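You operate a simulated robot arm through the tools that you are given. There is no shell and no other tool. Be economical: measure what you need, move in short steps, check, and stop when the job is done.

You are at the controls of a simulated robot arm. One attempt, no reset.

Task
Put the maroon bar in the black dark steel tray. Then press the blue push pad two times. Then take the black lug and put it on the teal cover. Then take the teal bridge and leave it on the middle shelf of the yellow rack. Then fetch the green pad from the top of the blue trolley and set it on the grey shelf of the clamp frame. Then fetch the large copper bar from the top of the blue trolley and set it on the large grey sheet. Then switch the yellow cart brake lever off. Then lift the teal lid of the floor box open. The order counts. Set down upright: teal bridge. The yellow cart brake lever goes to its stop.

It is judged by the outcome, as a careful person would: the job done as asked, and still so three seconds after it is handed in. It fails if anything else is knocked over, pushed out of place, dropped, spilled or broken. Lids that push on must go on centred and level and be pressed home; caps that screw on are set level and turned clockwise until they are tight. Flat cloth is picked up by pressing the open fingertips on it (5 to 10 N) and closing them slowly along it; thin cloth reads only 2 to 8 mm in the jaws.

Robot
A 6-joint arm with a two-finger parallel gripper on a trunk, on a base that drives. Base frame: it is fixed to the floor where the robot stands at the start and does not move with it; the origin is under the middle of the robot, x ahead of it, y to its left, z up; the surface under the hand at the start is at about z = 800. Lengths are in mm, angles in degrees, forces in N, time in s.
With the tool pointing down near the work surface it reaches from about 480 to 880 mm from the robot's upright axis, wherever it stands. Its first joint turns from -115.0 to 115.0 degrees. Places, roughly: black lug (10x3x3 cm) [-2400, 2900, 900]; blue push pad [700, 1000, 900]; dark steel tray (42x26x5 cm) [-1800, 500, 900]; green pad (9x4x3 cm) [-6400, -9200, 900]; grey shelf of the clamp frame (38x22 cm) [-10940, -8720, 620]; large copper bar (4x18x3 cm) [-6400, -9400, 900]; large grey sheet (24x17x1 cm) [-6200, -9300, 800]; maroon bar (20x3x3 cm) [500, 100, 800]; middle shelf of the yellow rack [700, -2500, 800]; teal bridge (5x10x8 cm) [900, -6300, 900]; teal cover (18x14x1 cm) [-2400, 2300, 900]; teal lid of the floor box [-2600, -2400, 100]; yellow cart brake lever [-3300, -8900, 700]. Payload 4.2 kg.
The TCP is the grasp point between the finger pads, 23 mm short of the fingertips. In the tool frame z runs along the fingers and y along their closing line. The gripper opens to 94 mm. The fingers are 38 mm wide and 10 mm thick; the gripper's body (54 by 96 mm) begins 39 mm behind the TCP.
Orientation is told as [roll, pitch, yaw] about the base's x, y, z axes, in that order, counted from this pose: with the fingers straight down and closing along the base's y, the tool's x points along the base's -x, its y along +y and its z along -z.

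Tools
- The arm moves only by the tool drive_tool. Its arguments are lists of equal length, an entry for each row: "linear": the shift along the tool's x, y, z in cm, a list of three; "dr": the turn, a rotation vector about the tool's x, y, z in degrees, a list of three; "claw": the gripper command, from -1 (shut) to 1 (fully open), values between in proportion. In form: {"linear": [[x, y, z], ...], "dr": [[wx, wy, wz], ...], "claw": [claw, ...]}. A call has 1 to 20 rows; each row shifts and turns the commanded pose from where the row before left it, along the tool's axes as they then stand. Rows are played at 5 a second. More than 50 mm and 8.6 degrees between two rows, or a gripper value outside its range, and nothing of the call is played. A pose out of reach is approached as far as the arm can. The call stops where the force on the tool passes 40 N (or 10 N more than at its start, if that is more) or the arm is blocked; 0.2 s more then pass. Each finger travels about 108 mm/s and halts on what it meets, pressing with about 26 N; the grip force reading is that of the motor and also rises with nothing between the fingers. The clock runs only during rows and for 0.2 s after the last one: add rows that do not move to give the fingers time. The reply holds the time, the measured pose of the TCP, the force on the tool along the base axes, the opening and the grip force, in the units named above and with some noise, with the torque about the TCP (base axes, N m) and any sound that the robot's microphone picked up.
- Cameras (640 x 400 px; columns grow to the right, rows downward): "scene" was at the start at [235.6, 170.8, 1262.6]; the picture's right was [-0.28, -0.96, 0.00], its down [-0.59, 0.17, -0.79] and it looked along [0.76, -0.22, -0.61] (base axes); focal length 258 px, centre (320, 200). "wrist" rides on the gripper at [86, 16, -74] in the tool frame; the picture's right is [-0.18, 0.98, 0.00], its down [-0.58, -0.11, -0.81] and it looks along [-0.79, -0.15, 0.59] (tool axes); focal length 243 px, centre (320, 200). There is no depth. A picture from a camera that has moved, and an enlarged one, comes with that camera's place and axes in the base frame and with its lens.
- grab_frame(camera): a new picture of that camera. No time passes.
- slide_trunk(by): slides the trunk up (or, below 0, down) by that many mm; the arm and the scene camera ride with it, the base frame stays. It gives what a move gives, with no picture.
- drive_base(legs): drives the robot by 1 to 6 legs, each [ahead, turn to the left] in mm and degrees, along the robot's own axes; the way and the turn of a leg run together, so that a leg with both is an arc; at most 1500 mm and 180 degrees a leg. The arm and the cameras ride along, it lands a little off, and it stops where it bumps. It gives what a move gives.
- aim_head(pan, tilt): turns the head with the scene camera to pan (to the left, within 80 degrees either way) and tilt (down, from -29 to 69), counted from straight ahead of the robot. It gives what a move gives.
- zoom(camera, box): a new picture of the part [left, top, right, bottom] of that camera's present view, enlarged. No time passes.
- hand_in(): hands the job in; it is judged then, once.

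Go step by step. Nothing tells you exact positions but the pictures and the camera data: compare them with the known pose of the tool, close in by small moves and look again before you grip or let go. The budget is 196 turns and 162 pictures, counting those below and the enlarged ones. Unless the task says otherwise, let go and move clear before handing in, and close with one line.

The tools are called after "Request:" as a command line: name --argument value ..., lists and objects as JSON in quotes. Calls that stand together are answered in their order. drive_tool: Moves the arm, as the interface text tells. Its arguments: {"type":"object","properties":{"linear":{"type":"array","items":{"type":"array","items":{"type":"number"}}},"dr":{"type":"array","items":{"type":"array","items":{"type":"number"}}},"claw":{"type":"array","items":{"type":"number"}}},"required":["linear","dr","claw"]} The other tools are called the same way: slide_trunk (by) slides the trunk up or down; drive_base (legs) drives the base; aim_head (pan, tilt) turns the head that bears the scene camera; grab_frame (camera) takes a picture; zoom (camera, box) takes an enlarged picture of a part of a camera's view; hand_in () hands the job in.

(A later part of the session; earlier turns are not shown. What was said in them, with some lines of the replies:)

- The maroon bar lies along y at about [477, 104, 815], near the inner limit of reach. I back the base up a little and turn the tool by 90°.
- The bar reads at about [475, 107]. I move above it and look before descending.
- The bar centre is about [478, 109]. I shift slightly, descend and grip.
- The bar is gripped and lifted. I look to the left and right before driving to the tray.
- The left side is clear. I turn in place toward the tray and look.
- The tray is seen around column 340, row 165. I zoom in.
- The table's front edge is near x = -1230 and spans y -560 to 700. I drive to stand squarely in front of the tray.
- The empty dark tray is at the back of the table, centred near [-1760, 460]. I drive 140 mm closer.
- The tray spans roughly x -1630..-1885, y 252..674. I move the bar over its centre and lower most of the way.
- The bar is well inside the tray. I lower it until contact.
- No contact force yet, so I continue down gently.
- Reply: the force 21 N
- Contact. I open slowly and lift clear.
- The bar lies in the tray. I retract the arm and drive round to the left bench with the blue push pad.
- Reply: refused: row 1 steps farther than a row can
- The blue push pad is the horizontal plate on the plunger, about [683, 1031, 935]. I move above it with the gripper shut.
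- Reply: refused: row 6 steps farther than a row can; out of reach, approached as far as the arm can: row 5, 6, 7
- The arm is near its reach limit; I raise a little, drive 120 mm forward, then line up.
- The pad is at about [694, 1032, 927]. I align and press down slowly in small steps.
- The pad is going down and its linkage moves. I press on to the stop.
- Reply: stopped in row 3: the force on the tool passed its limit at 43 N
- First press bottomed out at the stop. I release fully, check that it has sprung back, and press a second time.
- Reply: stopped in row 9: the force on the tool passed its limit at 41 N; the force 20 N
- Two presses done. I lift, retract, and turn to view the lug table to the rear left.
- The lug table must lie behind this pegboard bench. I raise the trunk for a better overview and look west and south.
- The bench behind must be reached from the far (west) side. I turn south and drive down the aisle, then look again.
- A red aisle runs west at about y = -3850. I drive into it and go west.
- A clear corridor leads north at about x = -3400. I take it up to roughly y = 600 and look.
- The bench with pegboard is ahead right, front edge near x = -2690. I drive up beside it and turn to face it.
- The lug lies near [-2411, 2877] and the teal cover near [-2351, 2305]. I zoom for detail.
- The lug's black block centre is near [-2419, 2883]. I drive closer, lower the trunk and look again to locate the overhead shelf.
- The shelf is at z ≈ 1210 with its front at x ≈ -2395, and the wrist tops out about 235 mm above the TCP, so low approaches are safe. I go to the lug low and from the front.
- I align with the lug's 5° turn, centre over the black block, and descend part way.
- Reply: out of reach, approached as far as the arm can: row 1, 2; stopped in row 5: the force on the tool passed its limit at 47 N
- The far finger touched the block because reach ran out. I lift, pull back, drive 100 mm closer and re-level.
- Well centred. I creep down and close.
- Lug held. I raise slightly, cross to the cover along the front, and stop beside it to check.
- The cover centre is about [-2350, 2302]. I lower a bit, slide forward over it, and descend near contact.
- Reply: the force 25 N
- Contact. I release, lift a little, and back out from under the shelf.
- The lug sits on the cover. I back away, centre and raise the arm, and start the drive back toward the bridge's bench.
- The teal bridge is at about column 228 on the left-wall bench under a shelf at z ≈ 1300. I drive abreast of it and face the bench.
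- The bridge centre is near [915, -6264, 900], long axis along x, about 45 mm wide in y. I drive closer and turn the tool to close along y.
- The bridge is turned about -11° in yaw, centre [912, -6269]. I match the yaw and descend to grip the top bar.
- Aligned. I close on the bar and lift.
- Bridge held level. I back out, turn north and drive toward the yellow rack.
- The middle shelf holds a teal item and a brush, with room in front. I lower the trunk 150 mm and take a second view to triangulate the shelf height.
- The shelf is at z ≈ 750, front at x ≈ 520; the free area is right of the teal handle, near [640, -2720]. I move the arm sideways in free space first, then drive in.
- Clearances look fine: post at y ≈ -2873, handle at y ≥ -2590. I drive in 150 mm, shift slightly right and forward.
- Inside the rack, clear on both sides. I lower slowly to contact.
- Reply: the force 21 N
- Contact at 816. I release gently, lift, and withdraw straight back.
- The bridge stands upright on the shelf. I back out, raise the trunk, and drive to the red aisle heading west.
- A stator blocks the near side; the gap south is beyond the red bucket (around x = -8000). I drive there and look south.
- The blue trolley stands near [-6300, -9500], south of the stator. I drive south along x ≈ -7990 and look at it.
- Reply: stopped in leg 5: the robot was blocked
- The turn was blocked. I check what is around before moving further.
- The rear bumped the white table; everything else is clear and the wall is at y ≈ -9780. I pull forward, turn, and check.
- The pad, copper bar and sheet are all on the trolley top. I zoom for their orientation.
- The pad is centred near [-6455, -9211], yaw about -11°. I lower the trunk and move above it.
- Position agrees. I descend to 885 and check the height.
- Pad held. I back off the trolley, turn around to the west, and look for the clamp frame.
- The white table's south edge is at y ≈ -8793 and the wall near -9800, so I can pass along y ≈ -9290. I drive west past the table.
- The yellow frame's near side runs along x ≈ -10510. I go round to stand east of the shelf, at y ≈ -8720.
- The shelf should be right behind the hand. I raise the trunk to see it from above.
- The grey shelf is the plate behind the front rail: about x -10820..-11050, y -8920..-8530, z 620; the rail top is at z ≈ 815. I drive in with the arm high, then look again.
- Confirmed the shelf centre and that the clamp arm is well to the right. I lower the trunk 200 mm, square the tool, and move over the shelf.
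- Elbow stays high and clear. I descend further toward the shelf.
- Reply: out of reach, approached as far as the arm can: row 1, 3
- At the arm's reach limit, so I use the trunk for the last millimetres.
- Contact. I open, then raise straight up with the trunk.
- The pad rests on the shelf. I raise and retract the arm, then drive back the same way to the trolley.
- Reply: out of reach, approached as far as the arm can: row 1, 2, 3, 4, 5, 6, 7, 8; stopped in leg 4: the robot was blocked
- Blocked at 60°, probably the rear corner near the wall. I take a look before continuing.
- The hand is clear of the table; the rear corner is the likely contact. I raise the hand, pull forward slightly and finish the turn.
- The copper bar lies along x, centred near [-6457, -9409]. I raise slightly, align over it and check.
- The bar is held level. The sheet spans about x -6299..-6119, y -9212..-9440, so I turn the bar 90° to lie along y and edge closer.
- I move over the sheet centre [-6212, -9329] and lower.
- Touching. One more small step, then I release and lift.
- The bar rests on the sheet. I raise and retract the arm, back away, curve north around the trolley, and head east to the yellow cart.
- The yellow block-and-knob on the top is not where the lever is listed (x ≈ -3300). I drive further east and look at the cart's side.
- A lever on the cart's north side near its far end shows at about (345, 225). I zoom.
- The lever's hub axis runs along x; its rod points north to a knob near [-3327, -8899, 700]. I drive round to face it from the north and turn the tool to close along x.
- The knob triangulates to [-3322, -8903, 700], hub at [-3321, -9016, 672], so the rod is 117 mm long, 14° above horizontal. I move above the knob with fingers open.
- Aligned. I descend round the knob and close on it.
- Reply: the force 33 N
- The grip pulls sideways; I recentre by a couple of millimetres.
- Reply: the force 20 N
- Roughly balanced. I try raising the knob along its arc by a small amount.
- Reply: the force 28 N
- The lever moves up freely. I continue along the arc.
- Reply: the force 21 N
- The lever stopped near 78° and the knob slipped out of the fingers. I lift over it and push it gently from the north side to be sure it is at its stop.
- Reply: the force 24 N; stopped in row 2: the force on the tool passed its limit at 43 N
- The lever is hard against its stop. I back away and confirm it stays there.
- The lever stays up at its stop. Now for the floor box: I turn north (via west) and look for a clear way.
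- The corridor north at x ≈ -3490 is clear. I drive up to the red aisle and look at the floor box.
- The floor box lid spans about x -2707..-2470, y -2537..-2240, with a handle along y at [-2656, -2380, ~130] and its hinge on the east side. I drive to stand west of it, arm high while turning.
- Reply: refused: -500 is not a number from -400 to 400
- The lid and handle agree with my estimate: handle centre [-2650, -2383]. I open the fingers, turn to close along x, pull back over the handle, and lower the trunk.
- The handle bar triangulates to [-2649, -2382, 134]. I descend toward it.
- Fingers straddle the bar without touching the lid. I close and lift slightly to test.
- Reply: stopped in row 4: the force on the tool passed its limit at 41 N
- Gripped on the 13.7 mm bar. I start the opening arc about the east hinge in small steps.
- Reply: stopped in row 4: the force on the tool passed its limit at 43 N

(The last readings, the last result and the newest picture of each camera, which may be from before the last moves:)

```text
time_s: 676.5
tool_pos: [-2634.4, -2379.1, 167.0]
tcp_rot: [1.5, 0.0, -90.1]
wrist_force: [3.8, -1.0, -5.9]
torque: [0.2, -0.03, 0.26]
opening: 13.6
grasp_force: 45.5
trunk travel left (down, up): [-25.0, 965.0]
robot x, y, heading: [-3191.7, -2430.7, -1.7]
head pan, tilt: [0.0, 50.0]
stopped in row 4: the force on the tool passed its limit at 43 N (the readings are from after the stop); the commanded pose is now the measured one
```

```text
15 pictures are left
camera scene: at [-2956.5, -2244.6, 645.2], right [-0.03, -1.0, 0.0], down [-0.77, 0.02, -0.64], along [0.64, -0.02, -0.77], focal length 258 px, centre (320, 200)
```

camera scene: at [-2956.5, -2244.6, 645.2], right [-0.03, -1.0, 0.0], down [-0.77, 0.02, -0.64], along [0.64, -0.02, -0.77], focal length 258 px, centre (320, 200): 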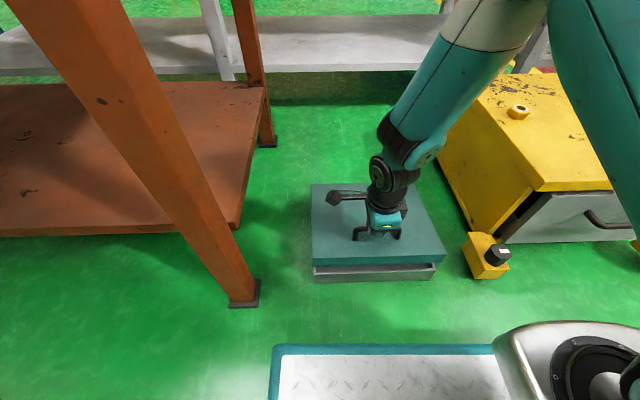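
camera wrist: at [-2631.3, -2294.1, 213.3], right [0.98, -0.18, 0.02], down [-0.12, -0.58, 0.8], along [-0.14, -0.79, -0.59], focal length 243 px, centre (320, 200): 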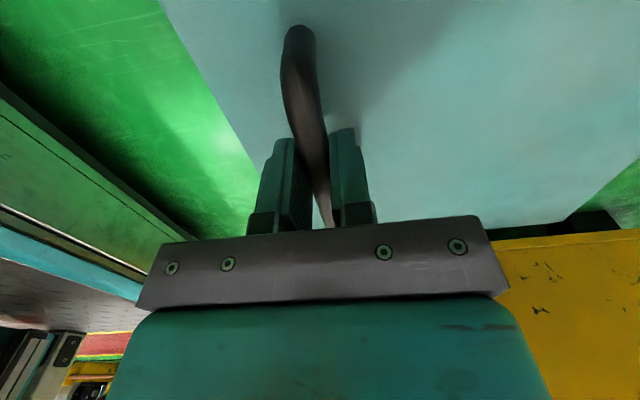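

The lid is lifting; from the motion, the hinge is near [x -2463, z 83]. I continue on that arc in finer steps.

Request:
drive_tool --linear '[[0, 0.3, -0.57], [0, 0.3, -0.58], [0, 0.35, -0.57], [0, 0.36, -0.56], [0, 0.39, -0.54], [0, 0.39, -0.54], [0, 0.43, -0.51], [0, 0.43, -0.51], [0, 0.46, -0.48], [0, 0.46, -0.48], [0, 0, 0]]' --dr '[[0.3, 0, 0], [0.3, 0, 0], [0.3, 0, 0], [0.3, 0, 0], [0.3, 0, 0], [0, 0, 0], [0, 0, 0], [0, 0, 0], [0, 0, 0], [0, 0, 0], [0, 0, 0]]' --claw '[-1, -1, -1, -1, -1, -1, -1, -1, -1, -1, -1]'

```text
time_s: 678.9
tool_pos: [-2598.2, -2380.3, 221.8]
tcp_rot: [-0.1, 0.0, -90.1]
wrist_force: [-29.0, -2.7, 21.6]
torque: [-0.06, 0.46, -0.33]
opening: 13.7
grasp_force: 45.1
trunk travel left (down, up): [-25.0, 965.0]
robot x, y, heading: [-3190.6, -2431.8, -2.1]
head pan, tilt: [0.0, 50.0]
```

Force shows the true radius is larger; refitting gives hinge [-2437, 73], r ≈ 219. I continue on the corrected arc.

Request:
drive_tool --linear '[[0, 0.48, -0.63], [0, 0.48, -0.62], [0, 0.57, -0.5], [0, 0.58, -0.5], [0, 0.61, -0.46], [0, 0.61, -0.46], [0, 0.64, -0.42], [0, 0.64, -0.41], [0, 0, 0]]' --dr '[[0, 0, 0], [0, 0, 0], [0, 0, 0], [0, 0, 0], [0, 0, 0], [0, 0, 0], [0, 0, 0], [0, 0, 0], [0, 0, 0]]' --claw '[-1, -1, -1, -1, -1, -1, -1, -1, -1]'

Request:
grab_frame --camera "scene"

```text
time_s: 680.9
tool_pos: [-2550.5, -2379.6, 260.4]
tcp_rot: [0.1, 0.1, -90.1]
wrist_force: [-1.9, 8.9, -3.0]
torque: [0.04, 0.02, -1.0]
opening: 13.8
grasp_force: 45.0
trunk travel left (down, up): [-25.0, 965.0]
robot x, y, heading: [-3195.0, -2432.7, -1.6]
head pan, tilt: [0.0, 50.0]
```

```text
14 pictures are left
camera scene: at [-2956.6, -2244.4, 644.9], right [-0.03, -1.0, 0.0], down [-0.77, 0.02, -0.64], along [0.64, -0.02, -0.77], focal length 258 px, centre (320, 200)
```

scene: 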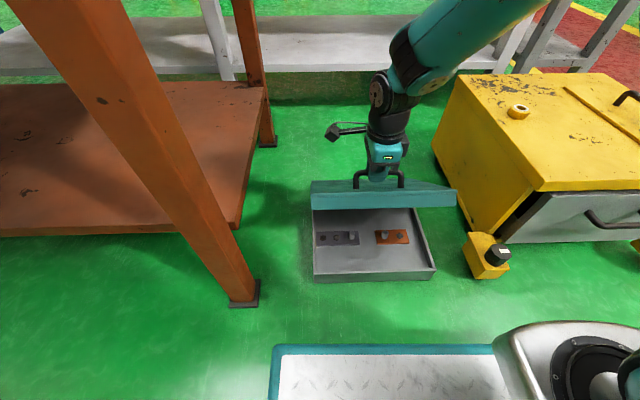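

Forces are near zero and the lid is about 42° open. I continue.

Request:
drive_tool --linear '[[0, 0.67, -0.37], [0, 0.67, -0.37], [0, 0.69, -0.32], [0, 0.69, -0.32], [0, 0.71, -0.28], [0, 0.71, -0.27], [0, 0.73, -0.23], [0, 0.73, -0.22], [0, 0.74, -0.17], [0, 0.75, -0.17], [0, 0.75, -0.12], [0, 0.76, -0.12], [0, 0, 0]]' --dr '[[0, 0, 0], [0, 0, 0], [0, 0, 0], [0, 0, 0], [0, 0, 0], [0, 0, 0], [0, 0, 0], [0, 0, 0], [0, 0, 0], [0, 0, 0], [0, 0, 0], [0, 0, 0], [0, 0, 0]]' --claw '[-1, -1, -1, -1, -1, -1, -1, -1, -1, -1, -1, -1, -1]'

```text
time_s: 683.7
tool_pos: [-2464.6, -2380.1, 291.9]
tcp_rot: [0.1, 0.1, -90.1]
wrist_force: [-5.2, 5.4, 25.9]
torque: [0.22, 0.0, -1.45]
opening: 13.7
grasp_force: 45.3
trunk travel left (down, up): [-25.0, 965.0]
robot x, y, heading: [-3192.9, -2432.2, -1.9]
head pan, tilt: [0.0, 50.0]
```

Request:
drive_tool --linear '[[0, 0.76, -0.2], [0, 0.76, -0.12], [0, 0.76, -0.07], [0, 0.76, -0.03], [0, 0.76, 0.02], [0, 0.77, 0.02], [0, 0.76, 0.07], [0, 0.75, 0.08], [0, 0, 0]]' --dr '[[0, 0, 0], [0, 0, 0], [0, 0, 0], [0, 0, 0], [0, 0, 0], [0, 0, 0], [0, 0, 0], [0, 0, 0], [0, 0, 0]]' --claw '[-1, -1, -1, -1, -1, -1, -1, -1, -1]'

Request:
grab_frame --camera "scene"

```text
time_s: 685.7
tool_pos: [-2404.8, -2380.9, 291.1]
tcp_rot: [-0.1, 0.1, -90.1]
wrist_force: [-1.2, 10.3, -3.5]
torque: [-0.33, 0.06, -1.68]
opening: 13.8
grasp_force: 45.0
trunk travel left (down, up): [-25.0, 965.0]
robot x, y, heading: [-3192.4, -2434.5, -1.9]
head pan, tilt: [0.0, 50.0]
```

```text
13 pictures are left
camera scene: at [-2956.6, -2244.2, 645.0], right [-0.03, -1.0, 0.0], down [-0.77, 0.02, -0.64], along [0.64, -0.02, -0.77], focal length 258 px, centre (320, 200)
```

scene: 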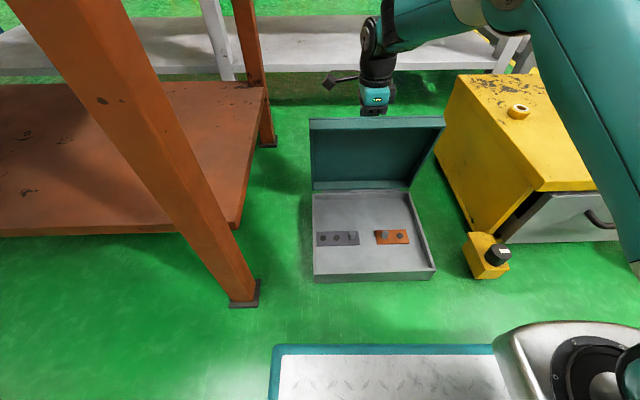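

About 82° open. I bring it past vertical until it meets its stop.

Request:
drive_tool --linear '[[0, 0.8, 0.14], [0, 0.8, 0.16], [0, 0.73, 0.19], [0, 0.73, 0.2], [0, 0.72, 0.25], [0, 0.72, 0.25], [0, 0.7, 0.3], [0, 0.7, 0.3], [0, 0, 0]]' --dr '[[0, 0, 0], [0, 0, 0], [0, 0, 0], [0, 0, 0], [0, 0, 0], [0, 0, 0], [0, 0, 0], [0, 0, 0], [0, 0, 0]]' --claw '[-1, -1, -1, -1, -1, -1, -1, -1, -1]'

Request:
grab_frame --camera "scene"

```text
time_s: 687.1
tool_pos: [-2359.3, -2379.9, 284.7]
tcp_rot: [0.0, 0.1, -90.2]
wrist_force: [-4.0, 0.2, 15.7]
torque: [-0.48, 2.34, -0.86]
opening: 13.6
grasp_force: 44.9
trunk travel left (down, up): [-25.0, 965.0]
robot x, y, heading: [-3191.4, -2433.7, -1.7]
head pan, tilt: [0.0, 50.0]
stopped in row 7: the force on the tool passed its limit at 44 N (the readings are from after the stop); the commanded pose is now the measured one
```

```text
12 pictures are left
camera scene: at [-2956.9, -2244.4, 645.0], right [-0.03, -1.0, 0.0], down [-0.77, 0.03, -0.64], along [0.64, -0.02, -0.77], focal length 258 px, centre (320, 200)
```

scene: 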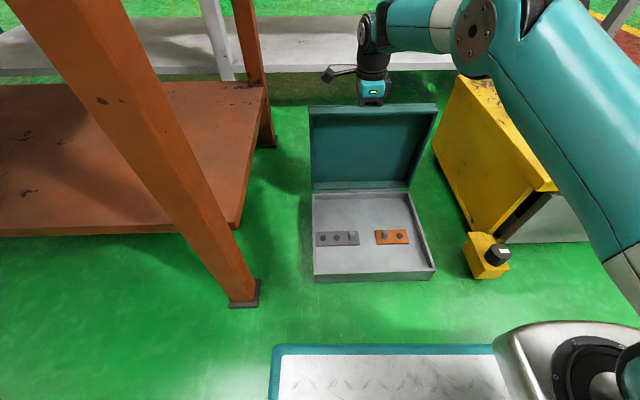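

The lid is just past vertical (≈93°), but the gripper body now presses on the lid's edge. I tilt the hand along with the lid to free it.

Request:
drive_tool --linear '[[0, 0, 0.1], [0, 0, 0.1], [0, 0, 0], [0, 0, 0], [0, 0, 0]]' --dr '[[2, 0, 0], [2, 0, 0], [2, 0, 0], [2, 0, 0], [2, 0, 0]]' --claw '[-1, -1, -1, -1, -1]'

```text
time_s: 688.5
tool_pos: [-2362.8, -2386.1, 282.1]
tcp_rot: [-9.7, 0.1, -90.0]
wrist_force: [2.6, 4.8, 3.1]
torque: [0.55, -0.23, -1.95]
opening: 13.9
grasp_force: 45.2
out of reach, approached as far as the arm can: row 5
trunk travel left (down, up): [-25.0, 965.0]
robot x, y, heading: [-3192.7, -2432.8, -1.6]
head pan, tilt: [0.0, 50.0]
stopped in row 5: the force on the tool passed its limit at 45 N (the readings are from after the stop); the commanded pose is now the measured one
```

Request:
drive_base --legs '[[20, 0]]'

Request:
drive_tool --linear '[[0, 0.1, 0.3], [0, 0.2, 0.3], [0, 0, 0]]' --dr '[[1, 0, 0], [1, 0, 0], [0, 0, 0]]' --claw '[-1, -1, -1]'

Request:
grab_frame --camera "scene"

```text
time_s: 689.3
tool_pos: [-2346.9, -2384.9, 277.6]
tcp_rot: [-10.2, 0.0, -89.6]
wrist_force: [-12.5, 8.4, -34.0]
torque: [-0.21, 0.08, -1.75]
opening: 14.4
grasp_force: 45.0
trunk travel left (down, up): [-25.0, 965.0]
robot x, y, heading: [-3174.2, -2430.3, -1.4]
head pan, tilt: [0.0, 50.0]
```

```text
time_s: 690.2
tool_pos: [-2348.5, -2394.6, 276.5]
tcp_rot: [-11.4, -0.1, -89.7]
wrist_force: [0.6, 9.2, 9.2]
torque: [-0.45, 0.81, -2.15]
opening: 14.1
grasp_force: 45.1
out of reach, approached as far as the arm can: row 1, 2
trunk travel left (down, up): [-25.0, 965.0]
robot x, y, heading: [-3172.9, -2432.4, -1.7]
head pan, tilt: [0.0, 50.0]
stopped in row 3: the force on the tool passed its limit at 48 N (the readings are from after the stop); the commanded pose is now the measured one
```

```text
11 pictures are left
camera scene: at [-2938.1, -2243.0, 645.0], right [-0.03, -1.0, 0.0], down [-0.77, 0.02, -0.64], along [0.64, -0.02, -0.77], focal length 258 px, centre (320, 200)
```

scene: 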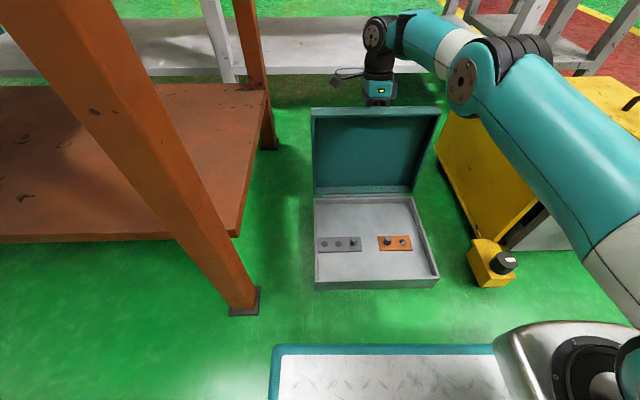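

The lid is at about 96°, with its weight past the hinge. I loosen the grip slightly and ease it further with a short base nudge to let it settle toward its stop.

Request:
drive_tool --linear '[[0, 0, 0], [0, 0, 0], [0, 0, 0]]' --dr '[[0, 0, 0], [0, 0, 0], [0, 0, 0]]' --claw '[-0.6, -0.5, -0.5]'

Request:
drive_base --legs '[[25, 0]]'

Request:
grab_frame --camera "scene"

```text
time_s: 691.0
tool_pos: [-2348.9, -2394.4, 275.5]
tcp_rot: [-11.6, 0.0, -89.5]
wrist_force: [2.9, 0.9, 13.8]
torque: [0.35, 0.6, -0.09]
opening: 23.5
grasp_force: 0.1
trunk travel left (down, up): [-25.0, 965.0]
robot x, y, heading: [-3174.0, -2432.2, -1.6]
head pan, tilt: [0.0, 50.0]
```

```text
time_s: 691.8
tool_pos: [-2325.1, -2394.4, 274.7]
tcp_rot: [-11.7, 0.0, -89.4]
wrist_force: [0.8, 0.2, -0.5]
torque: [0.01, 0.01, -0.02]
opening: 23.9
grasp_force: 1.0
trunk travel left (down, up): [-25.0, 965.0]
robot x, y, heading: [-3148.9, -2435.6, -1.6]
head pan, tilt: [0.0, 50.0]
```

```text
10 pictures are left
camera scene: at [-2912.8, -2244.0, 645.0], right [-0.03, -1.0, 0.0], down [-0.77, 0.02, -0.64], along [0.64, -0.02, -0.77], focal length 258 px, centre (320, 200)
```

scene: 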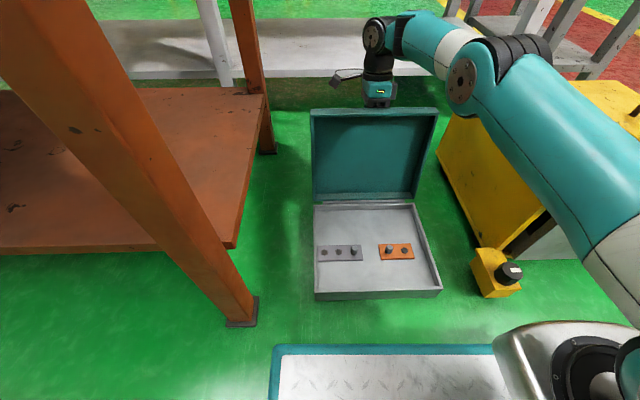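

No force on the hand now; the lid stands by itself. I withdraw upward carefully along the tool axis.

Request:
grab_frame --camera "wrist"

Request:
drive_tool --linear '[[0, 0, -1], [0, 0, -1], [0, 0, -1.5], [0, 0, -2], [0, 0, -2]]' --dr '[[0, 0, 0], [0, 0, 0], [0, 0, 0], [0, 0, 0], [0, 0, 0]]' --claw '[-0.45, -0.45, -0.45, -0.45, -0.45]'

Request:
grab_frame --camera "scene"

```text
9 pictures are left
camera wrist: at [-2294.7, -2308.8, 344.6], right [0.96, -0.17, -0.2], down [0.06, -0.58, 0.81], along [-0.26, -0.8, -0.55], focal length 243 px, centre (320, 200)
```

wrist: 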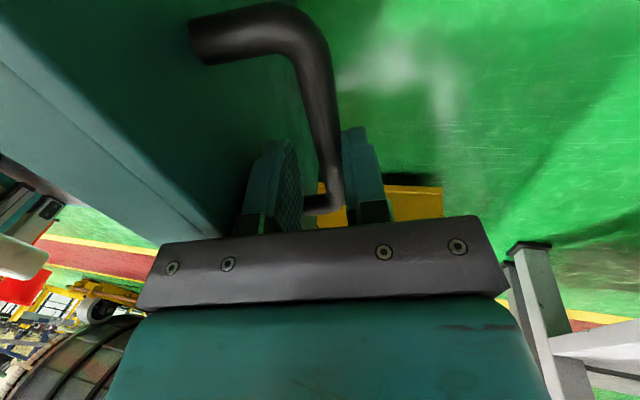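

```text
time_s: 693.0
tool_pos: [-2314.4, -2402.1, 345.9]
tcp_rot: [-11.6, 0.0, -89.4]
wrist_force: [-0.6, 0.5, 0.3]
torque: [-0.01, 0.0, -0.02]
opening: 25.8
grasp_force: 0.1
out of reach, approached as far as the arm can: row 1, 2, 3, 4
trunk travel left (down, up): [-25.0, 965.0]
robot x, y, heading: [-3148.5, -2435.1, -1.6]
head pan, tilt: [0.0, 50.0]
```

```text
8 pictures are left
camera scene: at [-2912.8, -2244.1, 645.1], right [-0.03, -1.0, 0.0], down [-0.77, 0.02, -0.64], along [0.64, -0.02, -0.77], focal length 258 px, centre (320, 200)
```

scene: 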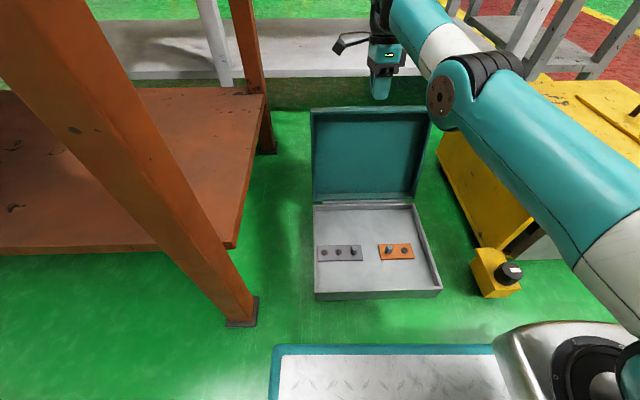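

The lid stays open. I raise the arm clear with the trunk and check once more.

Request:
slide_trunk --by 400

Request:
grab_frame --camera "scene"

```text
time_s: 696.9
tool_pos: [-2314.5, -2402.6, 748.0]
tcp_rot: [-11.5, 0.0, -89.4]
wrist_force: [1.0, -0.1, 0.3]
torque: [-0.01, -0.01, -0.01]
opening: 25.9
grasp_force: 0.1
trunk travel left (down, up): [-425.0, 565.0]
robot x, y, heading: [-3143.9, -2435.3, -1.7]
head pan, tilt: [0.0, 50.0]
```

```text
7 pictures are left
camera scene: at [-2912.8, -2244.0, 1045.0], right [-0.03, -1.0, 0.0], down [-0.77, 0.02, -0.64], along [0.64, -0.02, -0.77], focal length 258 px, centre (320, 200)
```

scene: 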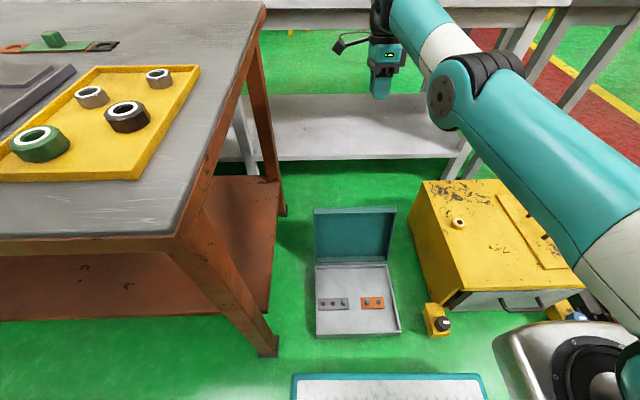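

All eight jobs are done: the lid stands open by itself, and the arm is clear of it and holding nothing. I hand in now.

Request:
hand_in

```text
The job is handed in.
```

I finished all eight steps in the order you gave and handed the job in; no verdict has come back yet. During the driving the base was stopped twice by bumps, most likely against the white table and then the wall. Nothing looked displaced afterwards.
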